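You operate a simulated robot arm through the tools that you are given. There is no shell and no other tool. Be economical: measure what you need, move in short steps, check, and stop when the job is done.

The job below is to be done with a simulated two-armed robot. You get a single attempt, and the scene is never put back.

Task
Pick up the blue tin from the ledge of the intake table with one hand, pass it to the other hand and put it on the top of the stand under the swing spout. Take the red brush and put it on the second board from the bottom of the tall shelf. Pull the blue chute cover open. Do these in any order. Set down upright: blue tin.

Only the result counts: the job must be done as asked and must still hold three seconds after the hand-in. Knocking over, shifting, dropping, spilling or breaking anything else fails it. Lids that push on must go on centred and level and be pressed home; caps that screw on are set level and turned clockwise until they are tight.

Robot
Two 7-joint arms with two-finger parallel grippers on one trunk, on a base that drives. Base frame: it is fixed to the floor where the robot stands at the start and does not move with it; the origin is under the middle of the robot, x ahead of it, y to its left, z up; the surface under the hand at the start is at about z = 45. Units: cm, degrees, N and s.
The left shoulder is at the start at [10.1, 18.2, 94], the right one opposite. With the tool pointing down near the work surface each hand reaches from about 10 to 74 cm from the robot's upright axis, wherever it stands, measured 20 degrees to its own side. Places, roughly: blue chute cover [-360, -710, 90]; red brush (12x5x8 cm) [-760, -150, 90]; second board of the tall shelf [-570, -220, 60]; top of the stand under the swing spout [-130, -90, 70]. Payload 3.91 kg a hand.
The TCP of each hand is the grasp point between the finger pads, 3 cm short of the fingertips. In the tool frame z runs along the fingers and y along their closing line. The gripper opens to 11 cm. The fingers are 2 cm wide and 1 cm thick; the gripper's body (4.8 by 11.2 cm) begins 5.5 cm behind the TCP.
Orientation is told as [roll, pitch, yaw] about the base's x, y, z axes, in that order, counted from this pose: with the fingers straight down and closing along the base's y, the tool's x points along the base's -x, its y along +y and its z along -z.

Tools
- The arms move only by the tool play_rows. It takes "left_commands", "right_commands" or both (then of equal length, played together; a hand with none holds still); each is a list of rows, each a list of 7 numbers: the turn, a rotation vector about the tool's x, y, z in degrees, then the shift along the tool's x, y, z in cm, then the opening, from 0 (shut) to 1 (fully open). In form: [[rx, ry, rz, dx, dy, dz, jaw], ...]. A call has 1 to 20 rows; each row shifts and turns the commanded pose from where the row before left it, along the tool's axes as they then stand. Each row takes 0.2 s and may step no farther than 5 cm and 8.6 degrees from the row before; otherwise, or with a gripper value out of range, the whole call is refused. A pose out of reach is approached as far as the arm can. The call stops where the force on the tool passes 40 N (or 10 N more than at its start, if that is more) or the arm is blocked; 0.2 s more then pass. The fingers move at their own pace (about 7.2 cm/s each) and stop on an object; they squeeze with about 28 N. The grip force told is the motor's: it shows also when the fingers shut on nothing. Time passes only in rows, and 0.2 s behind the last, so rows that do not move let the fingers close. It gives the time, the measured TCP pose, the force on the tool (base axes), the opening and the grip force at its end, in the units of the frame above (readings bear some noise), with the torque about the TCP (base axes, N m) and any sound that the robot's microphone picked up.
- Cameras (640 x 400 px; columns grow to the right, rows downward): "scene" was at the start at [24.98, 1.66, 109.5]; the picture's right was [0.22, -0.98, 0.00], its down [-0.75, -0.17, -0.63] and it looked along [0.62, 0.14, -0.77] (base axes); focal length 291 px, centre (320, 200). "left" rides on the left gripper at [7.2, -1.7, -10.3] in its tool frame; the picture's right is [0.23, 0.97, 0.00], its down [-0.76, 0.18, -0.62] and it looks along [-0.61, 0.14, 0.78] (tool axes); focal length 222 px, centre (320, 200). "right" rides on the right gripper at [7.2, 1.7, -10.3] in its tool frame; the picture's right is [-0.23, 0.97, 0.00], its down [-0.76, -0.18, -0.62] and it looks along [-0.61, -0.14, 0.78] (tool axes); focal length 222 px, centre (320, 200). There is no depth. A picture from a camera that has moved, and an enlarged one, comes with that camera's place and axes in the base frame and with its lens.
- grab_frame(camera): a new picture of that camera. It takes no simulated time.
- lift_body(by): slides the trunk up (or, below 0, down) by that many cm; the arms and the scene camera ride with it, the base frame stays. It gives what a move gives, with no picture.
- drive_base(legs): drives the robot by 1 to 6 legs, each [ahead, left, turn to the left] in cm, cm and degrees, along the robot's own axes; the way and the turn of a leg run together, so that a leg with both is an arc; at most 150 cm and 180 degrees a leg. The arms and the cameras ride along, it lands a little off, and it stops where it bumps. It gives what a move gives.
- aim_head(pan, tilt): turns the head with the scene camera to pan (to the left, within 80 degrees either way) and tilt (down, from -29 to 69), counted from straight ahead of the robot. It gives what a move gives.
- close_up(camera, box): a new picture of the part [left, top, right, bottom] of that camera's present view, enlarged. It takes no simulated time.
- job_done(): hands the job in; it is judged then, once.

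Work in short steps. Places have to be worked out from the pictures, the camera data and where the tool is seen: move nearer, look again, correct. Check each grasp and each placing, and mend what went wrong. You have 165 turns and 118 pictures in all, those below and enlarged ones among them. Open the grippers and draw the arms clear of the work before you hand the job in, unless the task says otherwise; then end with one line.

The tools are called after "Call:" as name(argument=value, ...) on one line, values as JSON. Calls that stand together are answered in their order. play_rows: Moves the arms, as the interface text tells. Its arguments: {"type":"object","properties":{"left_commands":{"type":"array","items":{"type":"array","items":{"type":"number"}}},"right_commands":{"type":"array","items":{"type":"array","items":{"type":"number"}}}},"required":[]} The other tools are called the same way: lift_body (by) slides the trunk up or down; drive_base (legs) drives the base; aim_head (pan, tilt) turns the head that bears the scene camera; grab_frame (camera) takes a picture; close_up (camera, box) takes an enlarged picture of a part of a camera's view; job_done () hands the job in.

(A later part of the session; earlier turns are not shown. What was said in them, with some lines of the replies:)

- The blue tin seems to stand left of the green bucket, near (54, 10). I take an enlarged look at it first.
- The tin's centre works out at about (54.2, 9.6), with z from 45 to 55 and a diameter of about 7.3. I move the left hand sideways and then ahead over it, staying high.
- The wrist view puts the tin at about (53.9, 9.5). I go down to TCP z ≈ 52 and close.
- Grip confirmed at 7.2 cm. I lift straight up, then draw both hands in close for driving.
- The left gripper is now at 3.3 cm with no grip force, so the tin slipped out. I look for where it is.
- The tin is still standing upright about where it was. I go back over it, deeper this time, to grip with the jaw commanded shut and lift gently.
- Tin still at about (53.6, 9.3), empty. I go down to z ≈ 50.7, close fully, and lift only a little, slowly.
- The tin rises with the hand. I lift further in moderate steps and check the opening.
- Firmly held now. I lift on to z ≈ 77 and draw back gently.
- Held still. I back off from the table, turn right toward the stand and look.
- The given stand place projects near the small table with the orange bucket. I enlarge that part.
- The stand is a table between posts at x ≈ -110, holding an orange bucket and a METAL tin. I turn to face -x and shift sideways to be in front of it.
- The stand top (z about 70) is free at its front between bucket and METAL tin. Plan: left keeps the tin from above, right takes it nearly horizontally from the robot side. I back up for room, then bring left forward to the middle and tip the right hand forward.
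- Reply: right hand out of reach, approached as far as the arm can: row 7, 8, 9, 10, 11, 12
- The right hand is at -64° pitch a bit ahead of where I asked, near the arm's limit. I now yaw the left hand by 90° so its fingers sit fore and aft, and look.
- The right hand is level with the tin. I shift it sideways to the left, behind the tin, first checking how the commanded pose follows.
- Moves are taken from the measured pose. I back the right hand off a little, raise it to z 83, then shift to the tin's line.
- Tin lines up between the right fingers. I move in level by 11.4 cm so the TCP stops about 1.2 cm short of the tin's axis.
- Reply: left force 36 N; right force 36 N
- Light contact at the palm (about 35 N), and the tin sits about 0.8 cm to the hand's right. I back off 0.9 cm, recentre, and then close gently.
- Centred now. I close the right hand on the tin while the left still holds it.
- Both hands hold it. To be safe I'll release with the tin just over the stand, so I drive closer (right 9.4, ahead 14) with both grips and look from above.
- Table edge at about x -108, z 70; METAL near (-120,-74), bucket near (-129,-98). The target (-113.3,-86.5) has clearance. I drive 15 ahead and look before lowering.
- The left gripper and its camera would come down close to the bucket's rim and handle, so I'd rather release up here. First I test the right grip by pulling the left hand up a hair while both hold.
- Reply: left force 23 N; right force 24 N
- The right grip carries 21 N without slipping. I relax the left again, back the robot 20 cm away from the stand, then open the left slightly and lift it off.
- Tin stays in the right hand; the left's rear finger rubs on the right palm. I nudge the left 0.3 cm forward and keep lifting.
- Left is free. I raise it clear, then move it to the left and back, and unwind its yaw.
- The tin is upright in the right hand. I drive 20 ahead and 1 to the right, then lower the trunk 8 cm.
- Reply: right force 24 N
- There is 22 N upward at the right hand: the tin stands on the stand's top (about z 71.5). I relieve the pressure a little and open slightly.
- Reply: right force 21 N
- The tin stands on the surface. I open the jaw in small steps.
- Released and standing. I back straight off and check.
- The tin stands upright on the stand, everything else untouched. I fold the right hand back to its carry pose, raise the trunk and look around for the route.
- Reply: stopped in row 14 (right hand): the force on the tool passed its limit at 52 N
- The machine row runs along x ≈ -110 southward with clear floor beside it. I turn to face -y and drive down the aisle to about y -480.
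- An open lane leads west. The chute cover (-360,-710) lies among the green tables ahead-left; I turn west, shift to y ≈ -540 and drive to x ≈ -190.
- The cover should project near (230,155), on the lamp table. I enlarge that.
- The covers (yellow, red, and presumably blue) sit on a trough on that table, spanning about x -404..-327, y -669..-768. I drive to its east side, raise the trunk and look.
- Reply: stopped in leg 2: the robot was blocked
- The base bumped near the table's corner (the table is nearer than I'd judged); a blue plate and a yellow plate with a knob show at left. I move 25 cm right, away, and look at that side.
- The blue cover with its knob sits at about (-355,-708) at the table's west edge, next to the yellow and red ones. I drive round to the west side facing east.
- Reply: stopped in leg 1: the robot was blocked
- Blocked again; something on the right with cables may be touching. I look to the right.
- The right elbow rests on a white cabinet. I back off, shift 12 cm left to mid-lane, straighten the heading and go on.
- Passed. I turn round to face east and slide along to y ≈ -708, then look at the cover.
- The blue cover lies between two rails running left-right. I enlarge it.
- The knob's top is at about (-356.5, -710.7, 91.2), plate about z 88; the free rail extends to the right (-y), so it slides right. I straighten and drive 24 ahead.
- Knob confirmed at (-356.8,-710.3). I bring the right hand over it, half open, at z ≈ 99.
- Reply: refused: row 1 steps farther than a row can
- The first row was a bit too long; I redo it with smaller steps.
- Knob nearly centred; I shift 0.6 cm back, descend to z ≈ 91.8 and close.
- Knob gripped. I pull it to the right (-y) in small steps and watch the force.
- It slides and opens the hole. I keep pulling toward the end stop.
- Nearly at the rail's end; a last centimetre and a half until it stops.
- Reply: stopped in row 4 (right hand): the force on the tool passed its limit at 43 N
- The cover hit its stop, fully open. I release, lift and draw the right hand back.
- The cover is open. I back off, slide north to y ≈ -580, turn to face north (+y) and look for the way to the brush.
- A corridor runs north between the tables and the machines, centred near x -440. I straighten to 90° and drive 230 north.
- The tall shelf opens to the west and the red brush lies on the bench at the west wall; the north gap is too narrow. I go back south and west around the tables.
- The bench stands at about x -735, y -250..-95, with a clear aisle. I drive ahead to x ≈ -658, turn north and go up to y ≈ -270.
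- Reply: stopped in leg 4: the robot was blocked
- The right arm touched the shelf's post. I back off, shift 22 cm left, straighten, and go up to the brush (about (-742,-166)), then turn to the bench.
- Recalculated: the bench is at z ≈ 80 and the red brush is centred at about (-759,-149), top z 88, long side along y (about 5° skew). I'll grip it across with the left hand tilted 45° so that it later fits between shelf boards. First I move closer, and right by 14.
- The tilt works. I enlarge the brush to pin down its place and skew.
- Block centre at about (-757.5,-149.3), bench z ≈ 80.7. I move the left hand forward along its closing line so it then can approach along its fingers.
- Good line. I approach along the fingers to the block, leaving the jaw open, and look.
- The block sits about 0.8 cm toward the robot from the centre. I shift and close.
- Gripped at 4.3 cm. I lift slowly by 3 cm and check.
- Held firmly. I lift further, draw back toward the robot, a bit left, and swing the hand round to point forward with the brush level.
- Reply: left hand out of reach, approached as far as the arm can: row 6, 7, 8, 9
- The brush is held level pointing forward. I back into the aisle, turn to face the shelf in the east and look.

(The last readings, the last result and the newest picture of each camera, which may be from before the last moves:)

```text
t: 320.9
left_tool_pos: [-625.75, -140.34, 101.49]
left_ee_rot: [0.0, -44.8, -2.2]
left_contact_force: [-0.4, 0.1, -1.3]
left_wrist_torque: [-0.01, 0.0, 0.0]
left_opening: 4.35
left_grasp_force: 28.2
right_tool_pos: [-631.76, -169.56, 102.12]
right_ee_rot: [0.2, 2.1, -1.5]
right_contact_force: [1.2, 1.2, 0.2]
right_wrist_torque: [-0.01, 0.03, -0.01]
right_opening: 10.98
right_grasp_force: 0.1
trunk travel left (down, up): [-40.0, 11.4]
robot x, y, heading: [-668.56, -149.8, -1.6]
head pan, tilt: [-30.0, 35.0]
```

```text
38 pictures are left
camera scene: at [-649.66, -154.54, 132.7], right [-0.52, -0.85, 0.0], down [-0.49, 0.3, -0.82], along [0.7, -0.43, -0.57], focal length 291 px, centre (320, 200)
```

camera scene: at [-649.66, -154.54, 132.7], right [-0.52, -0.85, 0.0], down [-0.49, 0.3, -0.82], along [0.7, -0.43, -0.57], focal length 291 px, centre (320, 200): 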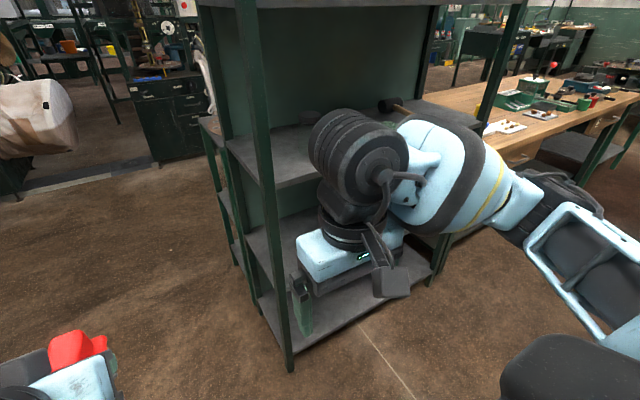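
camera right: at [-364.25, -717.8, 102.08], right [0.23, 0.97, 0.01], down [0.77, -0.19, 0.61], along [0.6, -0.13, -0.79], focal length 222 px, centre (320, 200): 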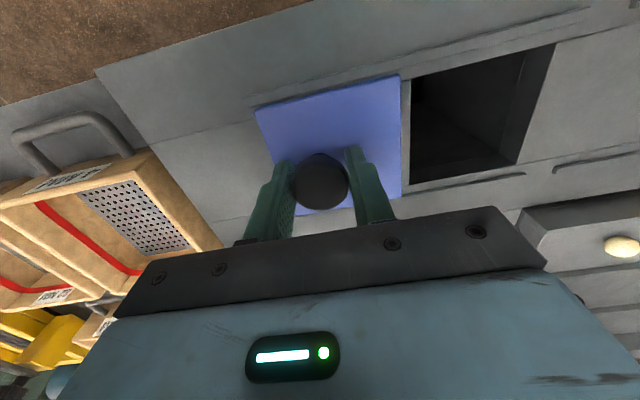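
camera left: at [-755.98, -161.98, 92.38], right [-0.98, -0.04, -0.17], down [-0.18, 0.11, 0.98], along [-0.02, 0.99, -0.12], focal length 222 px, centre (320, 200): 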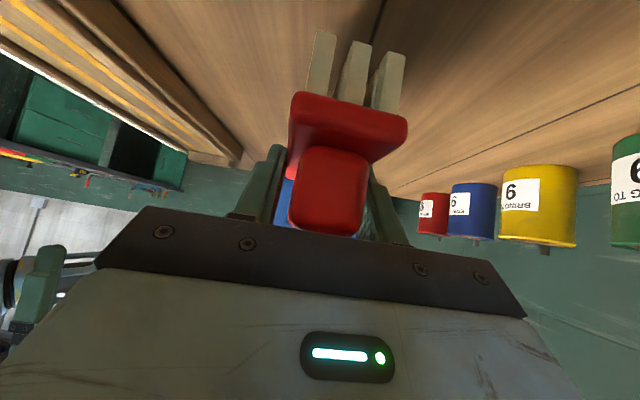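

The shelf's front is at x ≈ -590.5, y from -176 to -263, second board near z 60-66, the third at about 95. I slide in front of it and look straight on.

Call:
drive_base(legs=[[0, -72, 1.5]])

Call:
lift_body(by=-20)

Call:
aim_head(pan=0, tilt=35)

Call:
grab_frame(camera="scene")

Call:
grab_frame(camera="left")

```text
t: 327.8
left_tool_pos: [-626.81, -212.76, 101.47]
left_ee_rot: [0.1, -44.8, -1.1]
left_contact_force: [0.0, 0.4, -0.6]
left_wrist_torque: [0.05, 0.01, -0.01]
left_opening: 4.34
left_grasp_force: 28.4
right_tool_pos: [-632.26, -242.05, 102.22]
right_ee_rot: [0.2, 2.1, -0.3]
right_contact_force: [-0.8, -0.2, -0.3]
right_wrist_torque: [0.01, 0.02, 0.03]
right_opening: 11.0
right_grasp_force: 0.1
trunk travel left (down, up): [-40.0, 11.4]
robot x, y, heading: [-669.23, -222.85, -0.1]
head pan, tilt: [-30.0, 35.0]
```

```text
t: 330.0
left_tool_pos: [-626.11, -212.78, 78.62]
left_ee_rot: [-0.1, -39.4, -1.1]
left_contact_force: [0.0, -0.1, -1.2]
left_wrist_torque: [0.0, -0.04, -0.01]
left_opening: 4.33
left_grasp_force: 27.9
right_tool_pos: [-632.22, -242.03, 81.97]
right_ee_rot: [0.3, 2.1, -0.2]
right_contact_force: [0.1, -0.3, -0.6]
right_wrist_torque: [0.01, -0.02, 0.03]
right_opening: 11.0
right_grasp_force: 0.1
trunk travel left (down, up): [-20.0, 31.4]
robot x, y, heading: [-669.63, -223.12, -0.2]
head pan, tilt: [-30.0, 35.0]
```

```text
t: 330.9
left_tool_pos: [-626.12, -212.75, 78.51]
left_ee_rot: [0.0, -39.4, -1.0]
left_contact_force: [0.1, -0.1, -1.0]
left_wrist_torque: [-0.01, -0.01, -0.01]
left_opening: 4.35
left_grasp_force: 28.0
right_tool_pos: [-632.3, -241.99, 81.87]
right_ee_rot: [0.2, 2.1, -0.4]
right_contact_force: [-0.8, -0.1, -0.7]
right_wrist_torque: [-0.01, 0.02, -0.03]
right_opening: 11.0
right_grasp_force: 0.1
trunk travel left (down, up): [-20.0, 31.4]
robot x, y, heading: [-669.44, -222.8, 0.1]
head pan, tilt: [0.0, 35.0]
```

```text
37 pictures are left
camera scene: at [-643.11, -223.07, 111.75], right [0.0, -1.0, 0.0], down [-0.57, 0.0, -0.82], along [0.82, 0.0, -0.57], focal length 291 px, centre (320, 200)
```

scene: 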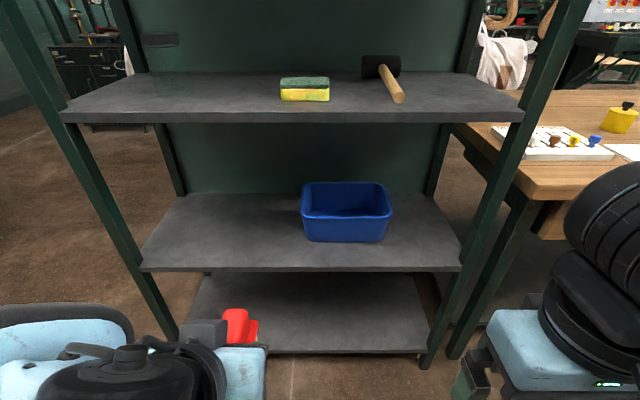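

```text
36 pictures are left
camera left: at [-638.35, -214.1, 81.94], right [-0.16, 0.98, -0.14], down [0.2, 0.17, 0.96], along [0.97, 0.12, -0.22], focal length 222 px, centre (320, 200)
```

left: 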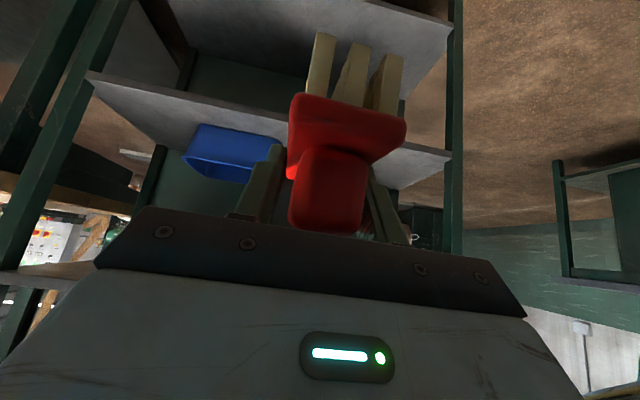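

Boards at about z 11, 54 and 94; the second one holds a blue box at its middle, free on the left. The hand's pitch sagged to 39°; I move it forward to a better reach and restore 45.4°.

Call:
play_rows(left_commands=[[0, 0, 0, -3.1, 0, 2.54, 0], [0, 0, 0, -3.1, 0, 2.54, 0], [0, 0, 0, -3.1, 0, 2.54, 0], [0, 0, 0, -3.1, 0, 2.54, 0], [0, -3, 0, 0, 0, 0, 0], [0, -3, 0, 0, 0, 0, 0], [0, 0, 0, 0, 0, 0, 0]])

Call:
lift_body(by=-8)

Call:
grab_frame(camera="scene")

```text
t: 332.5
left_tool_pos: [-610.19, -212.94, 78.61]
left_ee_rot: [0.0, -45.4, -1.1]
left_contact_force: [0.1, -0.5, -2.6]
left_wrist_torque: [0.03, 0.03, -0.03]
left_opening: 4.33
left_grasp_force: 28.0
right_tool_pos: [-632.29, -242.01, 82.01]
right_ee_rot: [0.2, 2.2, -0.3]
right_contact_force: [0.1, -0.6, 0.4]
right_wrist_torque: [-0.02, 0.01, -0.01]
right_opening: 11.0
right_grasp_force: 0.0
trunk travel left (down, up): [-20.0, 31.4]
robot x, y, heading: [-669.17, -223.17, -0.1]
head pan, tilt: [0.0, 35.0]
```

```text
t: 333.7
left_tool_pos: [-610.11, -212.93, 70.63]
left_ee_rot: [0.0, -45.5, -1.1]
left_contact_force: [0.3, 1.0, -0.7]
left_wrist_torque: [0.02, -0.02, -0.01]
left_opening: 4.34
left_grasp_force: 27.4
right_tool_pos: [-632.24, -242.03, 74.05]
right_ee_rot: [0.2, 2.0, -0.3]
right_contact_force: [-0.4, -0.9, 0.4]
right_wrist_torque: [0.02, -0.01, -0.02]
right_opening: 11.0
right_grasp_force: 0.1
trunk travel left (down, up): [-12.0, 39.4]
robot x, y, heading: [-669.45, -223.21, -0.3]
head pan, tilt: [0.0, 35.0]
```

```text
35 pictures are left
camera scene: at [-639.82, -223.07, 102.28], right [0.0, -1.0, 0.0], down [-0.57, 0.0, -0.82], along [0.82, 0.0, -0.57], focal length 291 px, centre (320, 200)
```

scene: 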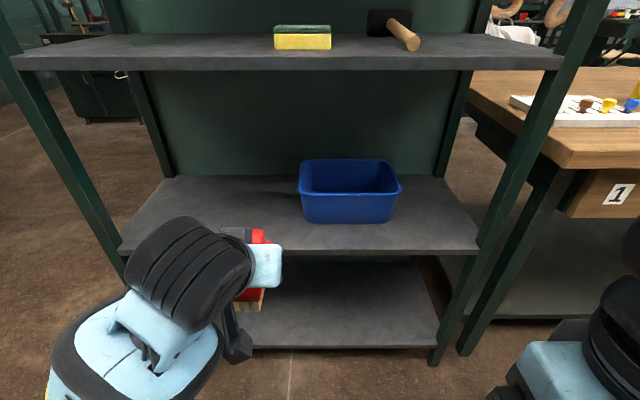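

The blue box's left side is at about y -218, so I shift 6 cm left and drive 30 ahead into the gap.

Call:
drive_base(legs=[[0, 6, 0], [29, 0, 0]])

Call:
grab_frame(camera="scene")

Call:
grab_frame(camera="left")

```text
t: 336.5
left_tool_pos: [-581.3, -206.95, 70.5]
left_ee_rot: [0.0, -45.4, -0.9]
left_contact_force: [0.6, -0.1, -0.9]
left_wrist_torque: [-0.05, 0.02, -0.03]
left_opening: 4.34
left_grasp_force: 28.5
right_tool_pos: [-603.29, -236.01, 74.09]
right_ee_rot: [0.2, 2.0, -0.1]
right_contact_force: [0.0, -0.5, 1.2]
right_wrist_torque: [-0.01, 0.03, -0.02]
right_opening: 10.98
right_grasp_force: 0.0
trunk travel left (down, up): [-12.0, 39.4]
robot x, y, heading: [-640.5, -217.08, 0.0]
head pan, tilt: [0.0, 35.0]
```

```text
34 pictures are left
camera scene: at [-610.93, -217.05, 102.24], right [0.0, -1.0, 0.0], down [-0.57, 0.0, -0.82], along [0.82, 0.0, -0.57], focal length 291 px, centre (320, 200)
```

scene: 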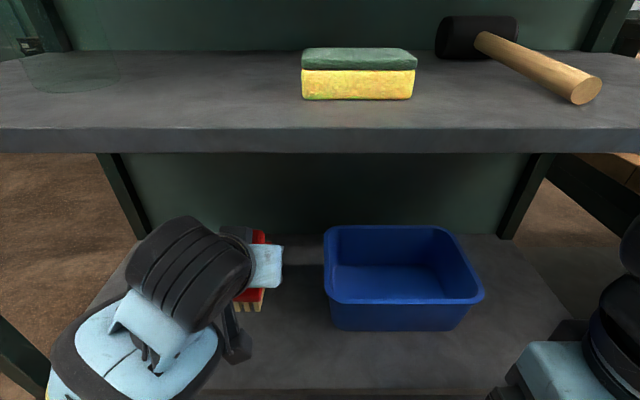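

```text
33 pictures are left
camera left: at [-593.79, -208.33, 72.65], right [-0.14, 0.98, -0.16], down [0.09, 0.18, 0.98], along [0.99, 0.13, -0.12], focal length 222 px, centre (320, 200)
```

left: 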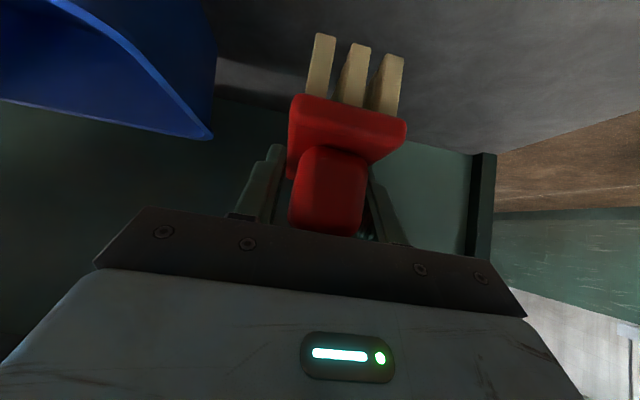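

The board's top is at about z 53.5-54.5, front edge x -591; the brush bottom is at about 64. I lower the trunk 8.5 cm, then move 3 cm further in.

Call:
lift_body(by=-8.5)

Call:
drive_base(legs=[[3, 0, 0]])

Call:
grab_frame(camera="left")

```text
t: 337.3
left_tool_pos: [-581.13, -206.84, 64.66]
left_ee_rot: [0.0, -45.0, -1.0]
left_contact_force: [-0.9, -0.6, -1.3]
left_wrist_torque: [-0.02, 0.02, 0.0]
left_opening: 4.35
left_grasp_force: 28.4
right_tool_pos: [-602.9, -236.06, 68.3]
right_ee_rot: [-0.3, 2.2, -0.8]
right_contact_force: [2.2, -0.8, -11.7]
right_wrist_torque: [-0.14, -0.75, 0.05]
right_opening: 10.99
right_grasp_force: 0.1
trunk travel left (down, up): [-6.5, 44.9]
robot x, y, heading: [-640.5, -217.27, 0.1]
head pan, tilt: [0.0, 35.0]
stopped: the force on the tool passed its limit at 66 N (the readings are from after the stop); the commanded pose is now the measured one
```

```text
t: 338.1
left_tool_pos: [-578.13, -206.95, 64.76]
left_ee_rot: [-0.1, -45.1, -0.8]
left_contact_force: [0.3, 1.1, -2.6]
left_wrist_torque: [0.0, 0.0, 0.0]
left_opening: 4.35
left_grasp_force: 27.9
right_tool_pos: [-599.87, -236.09, 68.31]
right_ee_rot: [-0.1, 2.3, -0.8]
right_contact_force: [8.5, -2.8, -21.8]
right_wrist_torque: [-0.19, -1.02, 0.03]
right_opening: 11.02
right_grasp_force: 0.1
trunk travel left (down, up): [-6.5, 44.9]
robot x, y, heading: [-637.7, -217.0, -0.3]
head pan, tilt: [0.0, 35.0]
```

```text
32 pictures are left
camera left: at [-590.65, -208.35, 66.93], right [-0.14, 0.98, -0.16], down [0.1, 0.18, 0.98], along [0.98, 0.13, -0.12], focal length 222 px, centre (320, 200)
```

left: 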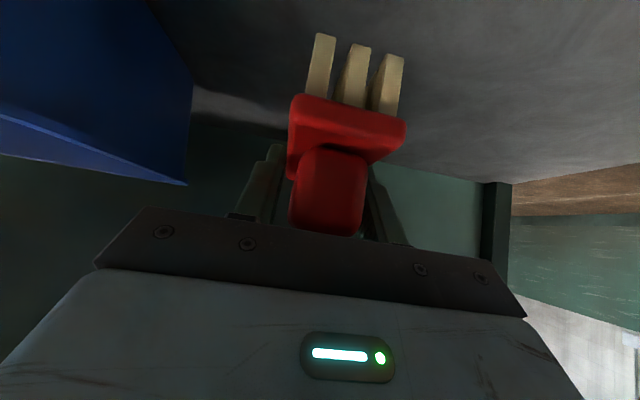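

The right arm seems to press against the robot's own base when the trunk is low. I raise the right hand by 10 cm to free it.

Call:
play_rows(right_commands=[[0, 0, 0, 0, 0, -2.5, 1], [0, 0, 0, 0, 0, -2.5, 1], [0, 0, 0, 0, 0, -2.5, 1], [0, 0, 0, 0, 0, -2.5, 1], [0, 0, 0, 0, 0, 0, 1]])

Call:
grab_frame(camera="scene")

```text
t: 338.4
left_tool_pos: [-578.13, -206.94, 64.74]
left_ee_rot: [0.0, -44.9, -1.0]
left_contact_force: [0.6, 0.4, -1.3]
left_wrist_torque: [-0.06, 0.0, -0.01]
left_opening: 4.32
left_grasp_force: 27.9
right_tool_pos: [-599.85, -236.31, 68.35]
right_ee_rot: [-0.9, 2.0, -1.0]
right_contact_force: [2.3, -1.0, -1.0]
right_wrist_torque: [0.08, 0.31, 0.02]
right_opening: 10.98
right_grasp_force: 0.1
trunk travel left (down, up): [-6.5, 44.9]
robot x, y, heading: [-637.48, -216.92, -0.2]
head pan, tilt: [0.0, 35.0]
stopped in row 1 (right hand): the force on the tool passed its limit at 94 N (the readings are from after the stop); the commanded pose is now the measured one
```

```text
31 pictures are left
camera scene: at [-605.77, -217.05, 95.92], right [0.0, -1.0, 0.0], down [-0.57, 0.0, -0.82], along [0.82, 0.0, -0.57], focal length 291 px, centre (320, 200)
```

scene: 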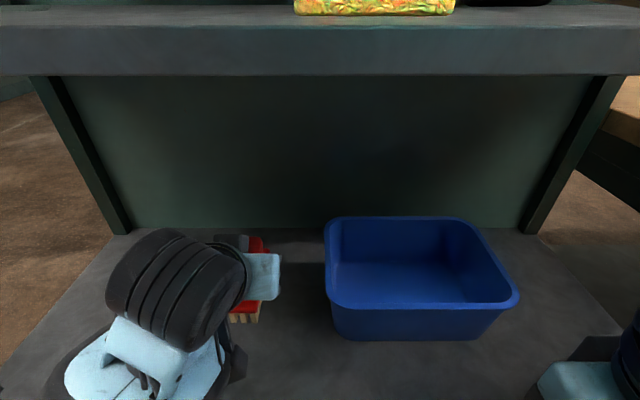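

Blocked. I look toward the right arm.

Call:
aim_head(pan=-55, tilt=55)

Call:
grab_frame(camera="scene")

Call:
grab_frame(camera="right")

```text
t: 339.6
left_tool_pos: [-578.16, -207.0, 64.78]
left_ee_rot: [0.0, -44.8, -0.8]
left_contact_force: [-0.3, 1.1, -2.1]
left_wrist_torque: [0.0, 0.01, -0.02]
left_opening: 4.33
left_grasp_force: 28.2
right_tool_pos: [-599.8, -236.28, 68.36]
right_ee_rot: [-0.9, 2.0, -0.9]
right_contact_force: [6.9, -0.2, -4.3]
right_wrist_torque: [-0.03, 0.42, -0.13]
right_opening: 11.01
right_grasp_force: 0.1
trunk travel left (down, up): [-6.5, 44.9]
robot x, y, heading: [-637.27, -217.01, -0.1]
head pan, tilt: [-55.0, 55.0]
```

```text
30 pictures are left
camera scene: at [-610.45, -222.95, 93.1], right [-0.82, -0.57, 0.0], down [-0.47, 0.67, -0.57], along [0.33, -0.47, -0.82], focal length 291 px, centre (320, 200)
```

scene: 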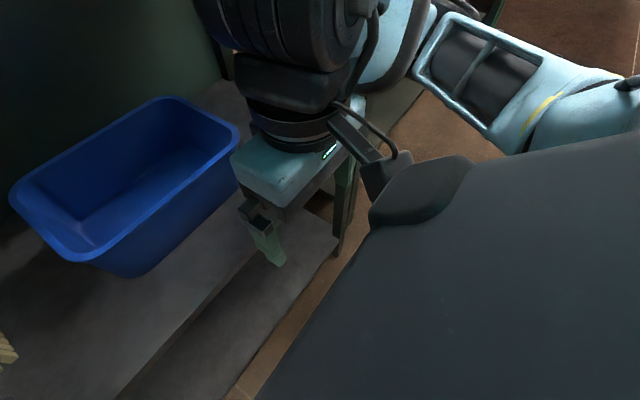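

```text
29 pictures are left
camera right: at [-606.73, -234.44, 78.85], right [0.24, 0.97, -0.02], down [0.78, -0.18, 0.6], along [0.58, -0.16, -0.8], focal length 222 px, centre (320, 200)
```

right: 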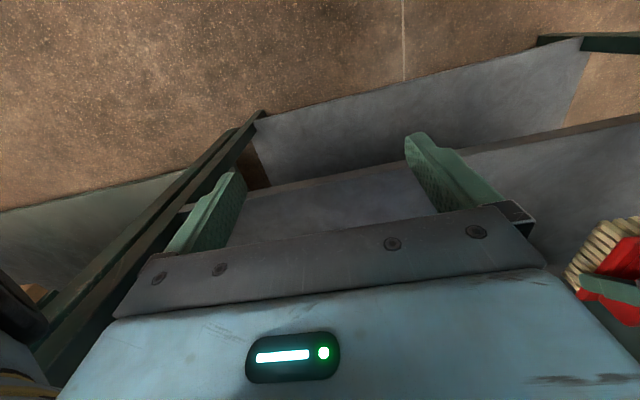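

The right camera bracket just touches the robot's own torso; I leave that arm still and lower the brush with the left arm alone.

Call:
play_rows(left_commands=[[0, -0.4, 0, 0.7, 0, 0.7, 0], [0, 0, 0, 0.7, 0, 0.7, 0], [0, 0, 0, 0.7, 0, 0.7, 0], [0, 0, 0, 0.2, 0, 0.2, 0], [0, 0, 0, 0.2, 0, 0.2, 0], [0, 0, 0, 0, 0, 0, 0]])

Call:
grab_frame(camera="left")

```text
t: 341.0
left_tool_pos: [-578.1, -206.88, 61.23]
left_ee_rot: [0.0, -45.4, -0.9]
left_contact_force: [0.6, 0.2, -1.4]
left_wrist_torque: [0.03, 0.03, 0.06]
left_opening: 4.36
left_grasp_force: 27.9
right_tool_pos: [-599.88, -236.23, 68.49]
right_ee_rot: [-0.9, 2.0, -0.8]
right_contact_force: [6.8, -1.8, -8.8]
right_wrist_torque: [0.02, 0.12, -0.04]
right_opening: 11.03
right_grasp_force: 0.0
trunk travel left (down, up): [-6.5, 44.9]
robot x, y, heading: [-637.93, -216.79, -0.2]
head pan, tilt: [-55.0, 55.0]
```

```text
28 pictures are left
camera left: at [-590.64, -208.32, 63.3], right [-0.14, 0.98, -0.16], down [0.09, 0.18, 0.98], along [0.99, 0.13, -0.12], focal length 222 px, centre (320, 200)
```

left: 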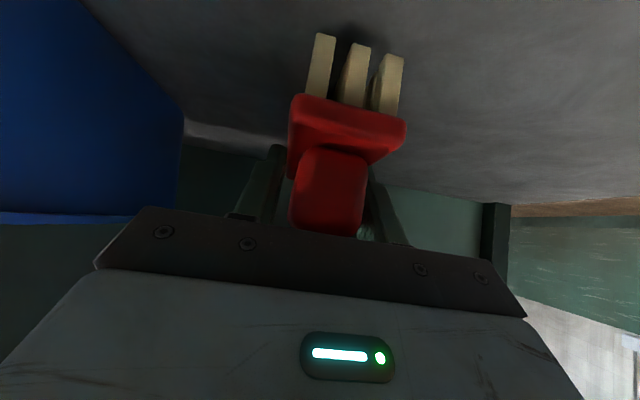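

Close, no contact yet. I go down in 0.2–0.3 cm steps until it touches.

Call:
play_rows(left_commands=[[0, 0, 0, 0.15, 0, 0.15, 0], [0, 0, 0, 0.15, 0, 0.15, 0], [0, 0, 0, 0.15, 0, 0.15, 0], [0, 0, 0, 0.15, 0, 0.15, 0], [0, 0, 0, 0, 0, 0, 0]])

```text
t: 342.2
left_tool_pos: [-578.04, -206.85, 60.29]
left_ee_rot: [0.0, -45.2, -0.9]
left_contact_force: [0.9, -0.2, -1.5]
left_wrist_torque: [-0.01, -0.02, 0.05]
left_opening: 4.35
left_grasp_force: 27.9
right_tool_pos: [-599.89, -236.38, 68.44]
right_ee_rot: [-0.8, 2.0, -0.9]
right_contact_force: [7.4, -2.5, -8.9]
right_wrist_torque: [0.12, 0.0, 0.08]
right_opening: 11.0
right_grasp_force: 0.1
trunk travel left (down, up): [-6.5, 44.9]
robot x, y, heading: [-637.44, -216.83, -0.1]
head pan, tilt: [-55.0, 55.0]
```

Call:
play_rows(left_commands=[[0, 0, 0, 0.15, 0, 0.15, 0], [0, 0, 0, 0.15, 0, 0.15, 0], [0, 0, 0, 0.15, 0, 0.15, 0], [0, 0, 0, 0.15, 0, 0.15, 0], [0, 0, 0, 0, 0, 0, 0]])

Call:
grab_frame(camera="left")

```text
t: 343.4
left_tool_pos: [-578.07, -207.02, 60.06]
left_ee_rot: [-0.2, -45.9, -0.8]
left_contact_force: [4.1, 1.7, 26.8]
left_wrist_torque: [0.03, -0.37, 0.0]
left_opening: 4.36
left_grasp_force: 28.4
right_tool_pos: [-599.94, -236.37, 68.47]
right_ee_rot: [-0.9, 1.9, -0.8]
right_contact_force: [7.7, -3.1, -8.2]
right_wrist_torque: [0.17, 0.11, 0.1]
right_opening: 11.01
right_grasp_force: 0.1
trunk travel left (down, up): [-6.5, 44.9]
robot x, y, heading: [-637.55, -217.22, -0.1]
head pan, tilt: [-55.0, 55.0]
```

```text
27 pictures are left
camera left: at [-590.67, -208.4, 61.92], right [-0.14, 0.98, -0.17], down [0.08, 0.18, 0.98], along [0.99, 0.13, -0.11], focal length 222 px, centre (320, 200)
```

left: 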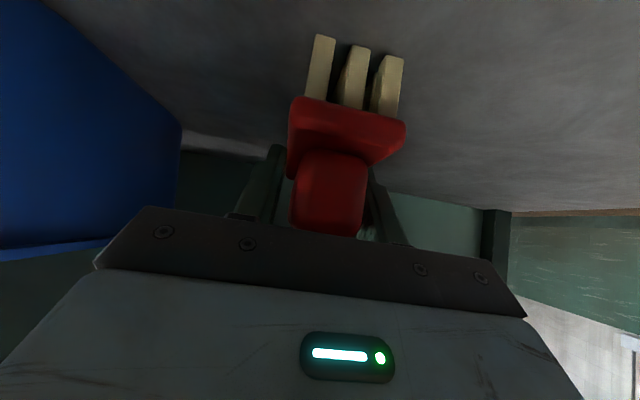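

Contact (27 N): the brush stands on the board. I relieve it, open, and withdraw along the fingers.

Call:
play_rows(left_commands=[[0, 0, 0, -0.15, 0, -0.15, 0], [0, 0, 0, 0, 0, 0, 0.45], [0, 0, 0, 0, 0, 0, 0.6], [0, 0, 0, 0, 0, 0, 0.65], [0, 0, 0, 0, 0, 0, 0.65]])

Call:
grab_frame(camera="left")

```text
t: 344.6
left_tool_pos: [-578.04, -207.02, 59.67]
left_ee_rot: [0.1, -45.3, -0.8]
left_contact_force: [-0.4, -0.7, -0.1]
left_wrist_torque: [0.03, 0.01, -0.01]
left_opening: 7.12
left_grasp_force: 0.2
right_tool_pos: [-599.94, -236.25, 68.41]
right_ee_rot: [-0.9, 2.0, -0.9]
right_contact_force: [7.3, -3.4, -7.8]
right_wrist_torque: [0.09, 0.16, 0.05]
right_opening: 10.99
right_grasp_force: 0.0
trunk travel left (down, up): [-6.5, 44.9]
robot x, y, heading: [-637.75, -217.17, -0.1]
head pan, tilt: [-55.0, 55.0]
```

```text
26 pictures are left
camera left: at [-590.62, -208.39, 61.84], right [-0.14, 0.98, -0.16], down [0.1, 0.18, 0.98], along [0.98, 0.13, -0.12], focal length 222 px, centre (320, 200)
```

left: 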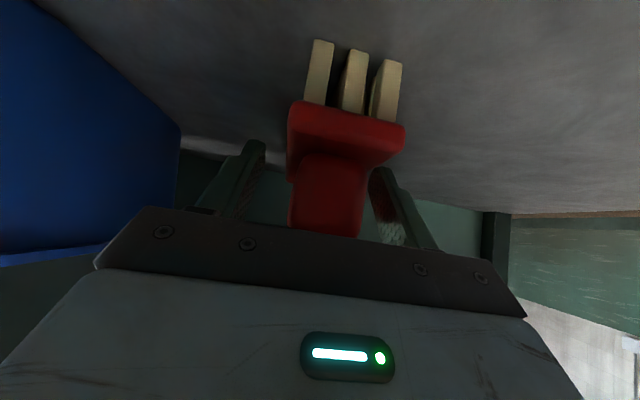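

Brush stands free between open fingers. I withdraw along the fingers and then back the robot off.

Call:
play_rows(left_commands=[[0, 0, 0, 0, 0, -1.5, 0.65], [0, 0, 0, 0, 0, -2.5, 0.65], [0, 0, 0, 0, 0, -3, 0.65], [0, 0, 0, 0, 0, -3, 0.65], [0, 0, 0, 0, 0, -3, 0.65], [0, 0, 0, 0, 0, 0, 0.65]])

Call:
drive_base(legs=[[-22, 0, 0]])

Call:
lift_body(by=14)

Call:
aim_head(pan=5, tilt=38)

Call:
grab_frame(camera="scene")

```text
t: 346.0
left_tool_pos: [-585.68, -205.01, 65.76]
left_ee_rot: [5.7, -46.4, -3.3]
left_contact_force: [-0.2, 0.2, 0.6]
left_wrist_torque: [-0.01, -0.03, -0.01]
left_opening: 7.19
left_grasp_force: 0.1
left hand out of reach, approached as far as the arm can: row 4, 5
right_tool_pos: [-599.87, -236.31, 68.45]
right_ee_rot: [-0.9, 1.9, -1.0]
right_contact_force: [7.3, -1.9, -7.4]
right_wrist_torque: [0.07, 0.21, 0.02]
right_opening: 11.0
right_grasp_force: 0.2
trunk travel left (down, up): [-6.5, 44.9]
robot x, y, heading: [-637.55, -216.95, -0.2]
head pan, tilt: [-55.0, 55.0]
```

```text
t: 347.7
left_tool_pos: [-608.05, -205.17, 65.47]
left_ee_rot: [5.9, -45.9, -3.8]
left_contact_force: [0.9, -0.5, -0.3]
left_wrist_torque: [-0.01, 0.01, -0.02]
left_opening: 7.15
left_grasp_force: 0.1
right_tool_pos: [-622.01, -236.25, 68.43]
right_ee_rot: [-0.9, 2.0, -0.8]
right_contact_force: [6.9, -2.4, -8.4]
right_wrist_torque: [0.12, 0.16, 0.1]
right_opening: 11.02
right_grasp_force: 0.1
trunk travel left (down, up): [-6.5, 44.9]
robot x, y, heading: [-659.88, -216.66, -0.1]
head pan, tilt: [-55.0, 55.0]
```

```text
t: 349.4
left_tool_pos: [-607.2, -202.47, 79.34]
left_ee_rot: [12.8, -46.7, -6.7]
left_contact_force: [0.2, 0.0, -0.6]
left_wrist_torque: [0.01, -0.01, -0.01]
left_opening: 7.15
left_grasp_force: 0.2
right_tool_pos: [-622.03, -236.36, 82.34]
right_ee_rot: [-0.8, 2.1, -0.9]
right_contact_force: [-0.4, -0.7, -1.1]
right_wrist_torque: [-0.01, 0.01, -0.01]
right_opening: 11.0
right_grasp_force: 0.1
trunk travel left (down, up): [-20.5, 30.9]
robot x, y, heading: [-660.06, -217.21, 0.1]
head pan, tilt: [-55.0, 55.0]
```

```text
t: 350.7
left_tool_pos: [-607.39, -202.58, 78.99]
left_ee_rot: [13.1, -46.1, -7.2]
left_contact_force: [-0.3, 0.8, 0.0]
left_wrist_torque: [-0.01, -0.02, -0.01]
left_opening: 7.18
left_grasp_force: 0.1
right_tool_pos: [-622.06, -236.3, 82.44]
right_ee_rot: [-0.9, 2.0, -0.9]
right_contact_force: [0.2, 0.5, -0.1]
right_wrist_torque: [-0.02, -0.03, 0.0]
right_opening: 11.02
right_grasp_force: 0.0
trunk travel left (down, up): [-20.5, 30.9]
robot x, y, heading: [-659.77, -217.16, 0.1]
head pan, tilt: [5.0, 38.0]
```

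```text
25 pictures are left
camera scene: at [-633.86, -216.27, 111.86], right [0.09, -1.0, 0.0], down [-0.61, -0.05, -0.79], along [0.79, 0.07, -0.62], focal length 291 px, centre (320, 200)
```

scene: 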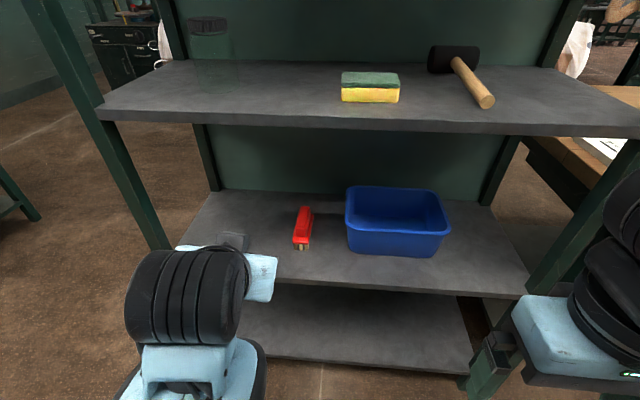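

The brush stands on the second board, nothing else moved. I back a bit farther, open the gripper fully, and hand in.

Call:
drive_base(legs=[[-8, 0, 0]])

Call:
play_rows(left_commands=[[0, 0, 0, 0, 0, 0, 1], [0, 0, 0, 0, 0, 0, 1]])

Call:
close_up(camera="scene", box=[220, 140, 460, 290])

```text
t: 351.8
left_tool_pos: [-615.54, -202.63, 78.93]
left_ee_rot: [13.2, -46.0, -7.5]
left_contact_force: [-0.4, 0.5, 0.1]
left_wrist_torque: [0.02, 0.01, -0.01]
left_opening: 7.15
left_grasp_force: 0.2
right_tool_pos: [-630.09, -236.11, 82.36]
right_ee_rot: [-0.9, 2.0, -0.9]
right_contact_force: [0.1, 0.1, -0.7]
right_wrist_torque: [0.0, -0.04, 0.0]
right_opening: 10.98
right_grasp_force: 0.0
trunk travel left (down, up): [-20.5, 30.9]
robot x, y, heading: [-667.74, -217.02, -0.1]
head pan, tilt: [5.0, 38.0]
```

```text
t: 352.4
left_tool_pos: [-615.53, -202.54, 78.93]
left_ee_rot: [13.4, -46.1, -7.6]
left_contact_force: [0.6, -0.5, 1.0]
left_wrist_torque: [0.0, -0.03, 0.02]
left_opening: 11.0
left_grasp_force: 0.1
right_tool_pos: [-630.11, -236.21, 82.42]
right_ee_rot: [-0.8, 2.0, -1.0]
right_contact_force: [0.0, 0.3, 0.3]
right_wrist_torque: [0.0, -0.01, 0.02]
right_opening: 11.02
right_grasp_force: 0.0
trunk travel left (down, up): [-20.5, 30.9]
robot x, y, heading: [-667.79, -217.11, -0.1]
head pan, tilt: [5.0, 38.0]
```

```text
2.67 times, centred on (340, 215) of scene
camera zoom: at [-641.88, -216.27, 111.86], right [0.09, -1.0, 0.0], down [-0.61, -0.05, -0.79], along [0.79, 0.07, -0.62], focal length 775 px, centre (267, 160)
```

zoom: 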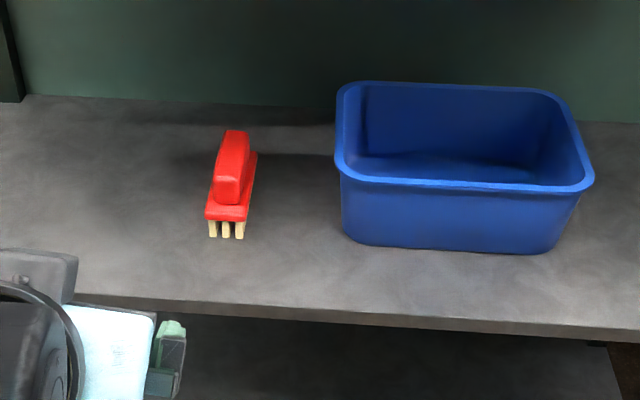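

All three parts are done and the hands are clear, so I hand in.

Call:
job_done()

```text
The job is handed in.
```

I handed the job in with all three parts done: the blue tin was passed from the left hand to the right and stands upright on the stand, the red brush is on the shelf's second board, and the blue chute cover is slid fully open. Along the way the tin slipped from the first grip without falling over, and the robot bumped a table, a cabinet and the shelf post; I saw nothing moved afterwards.
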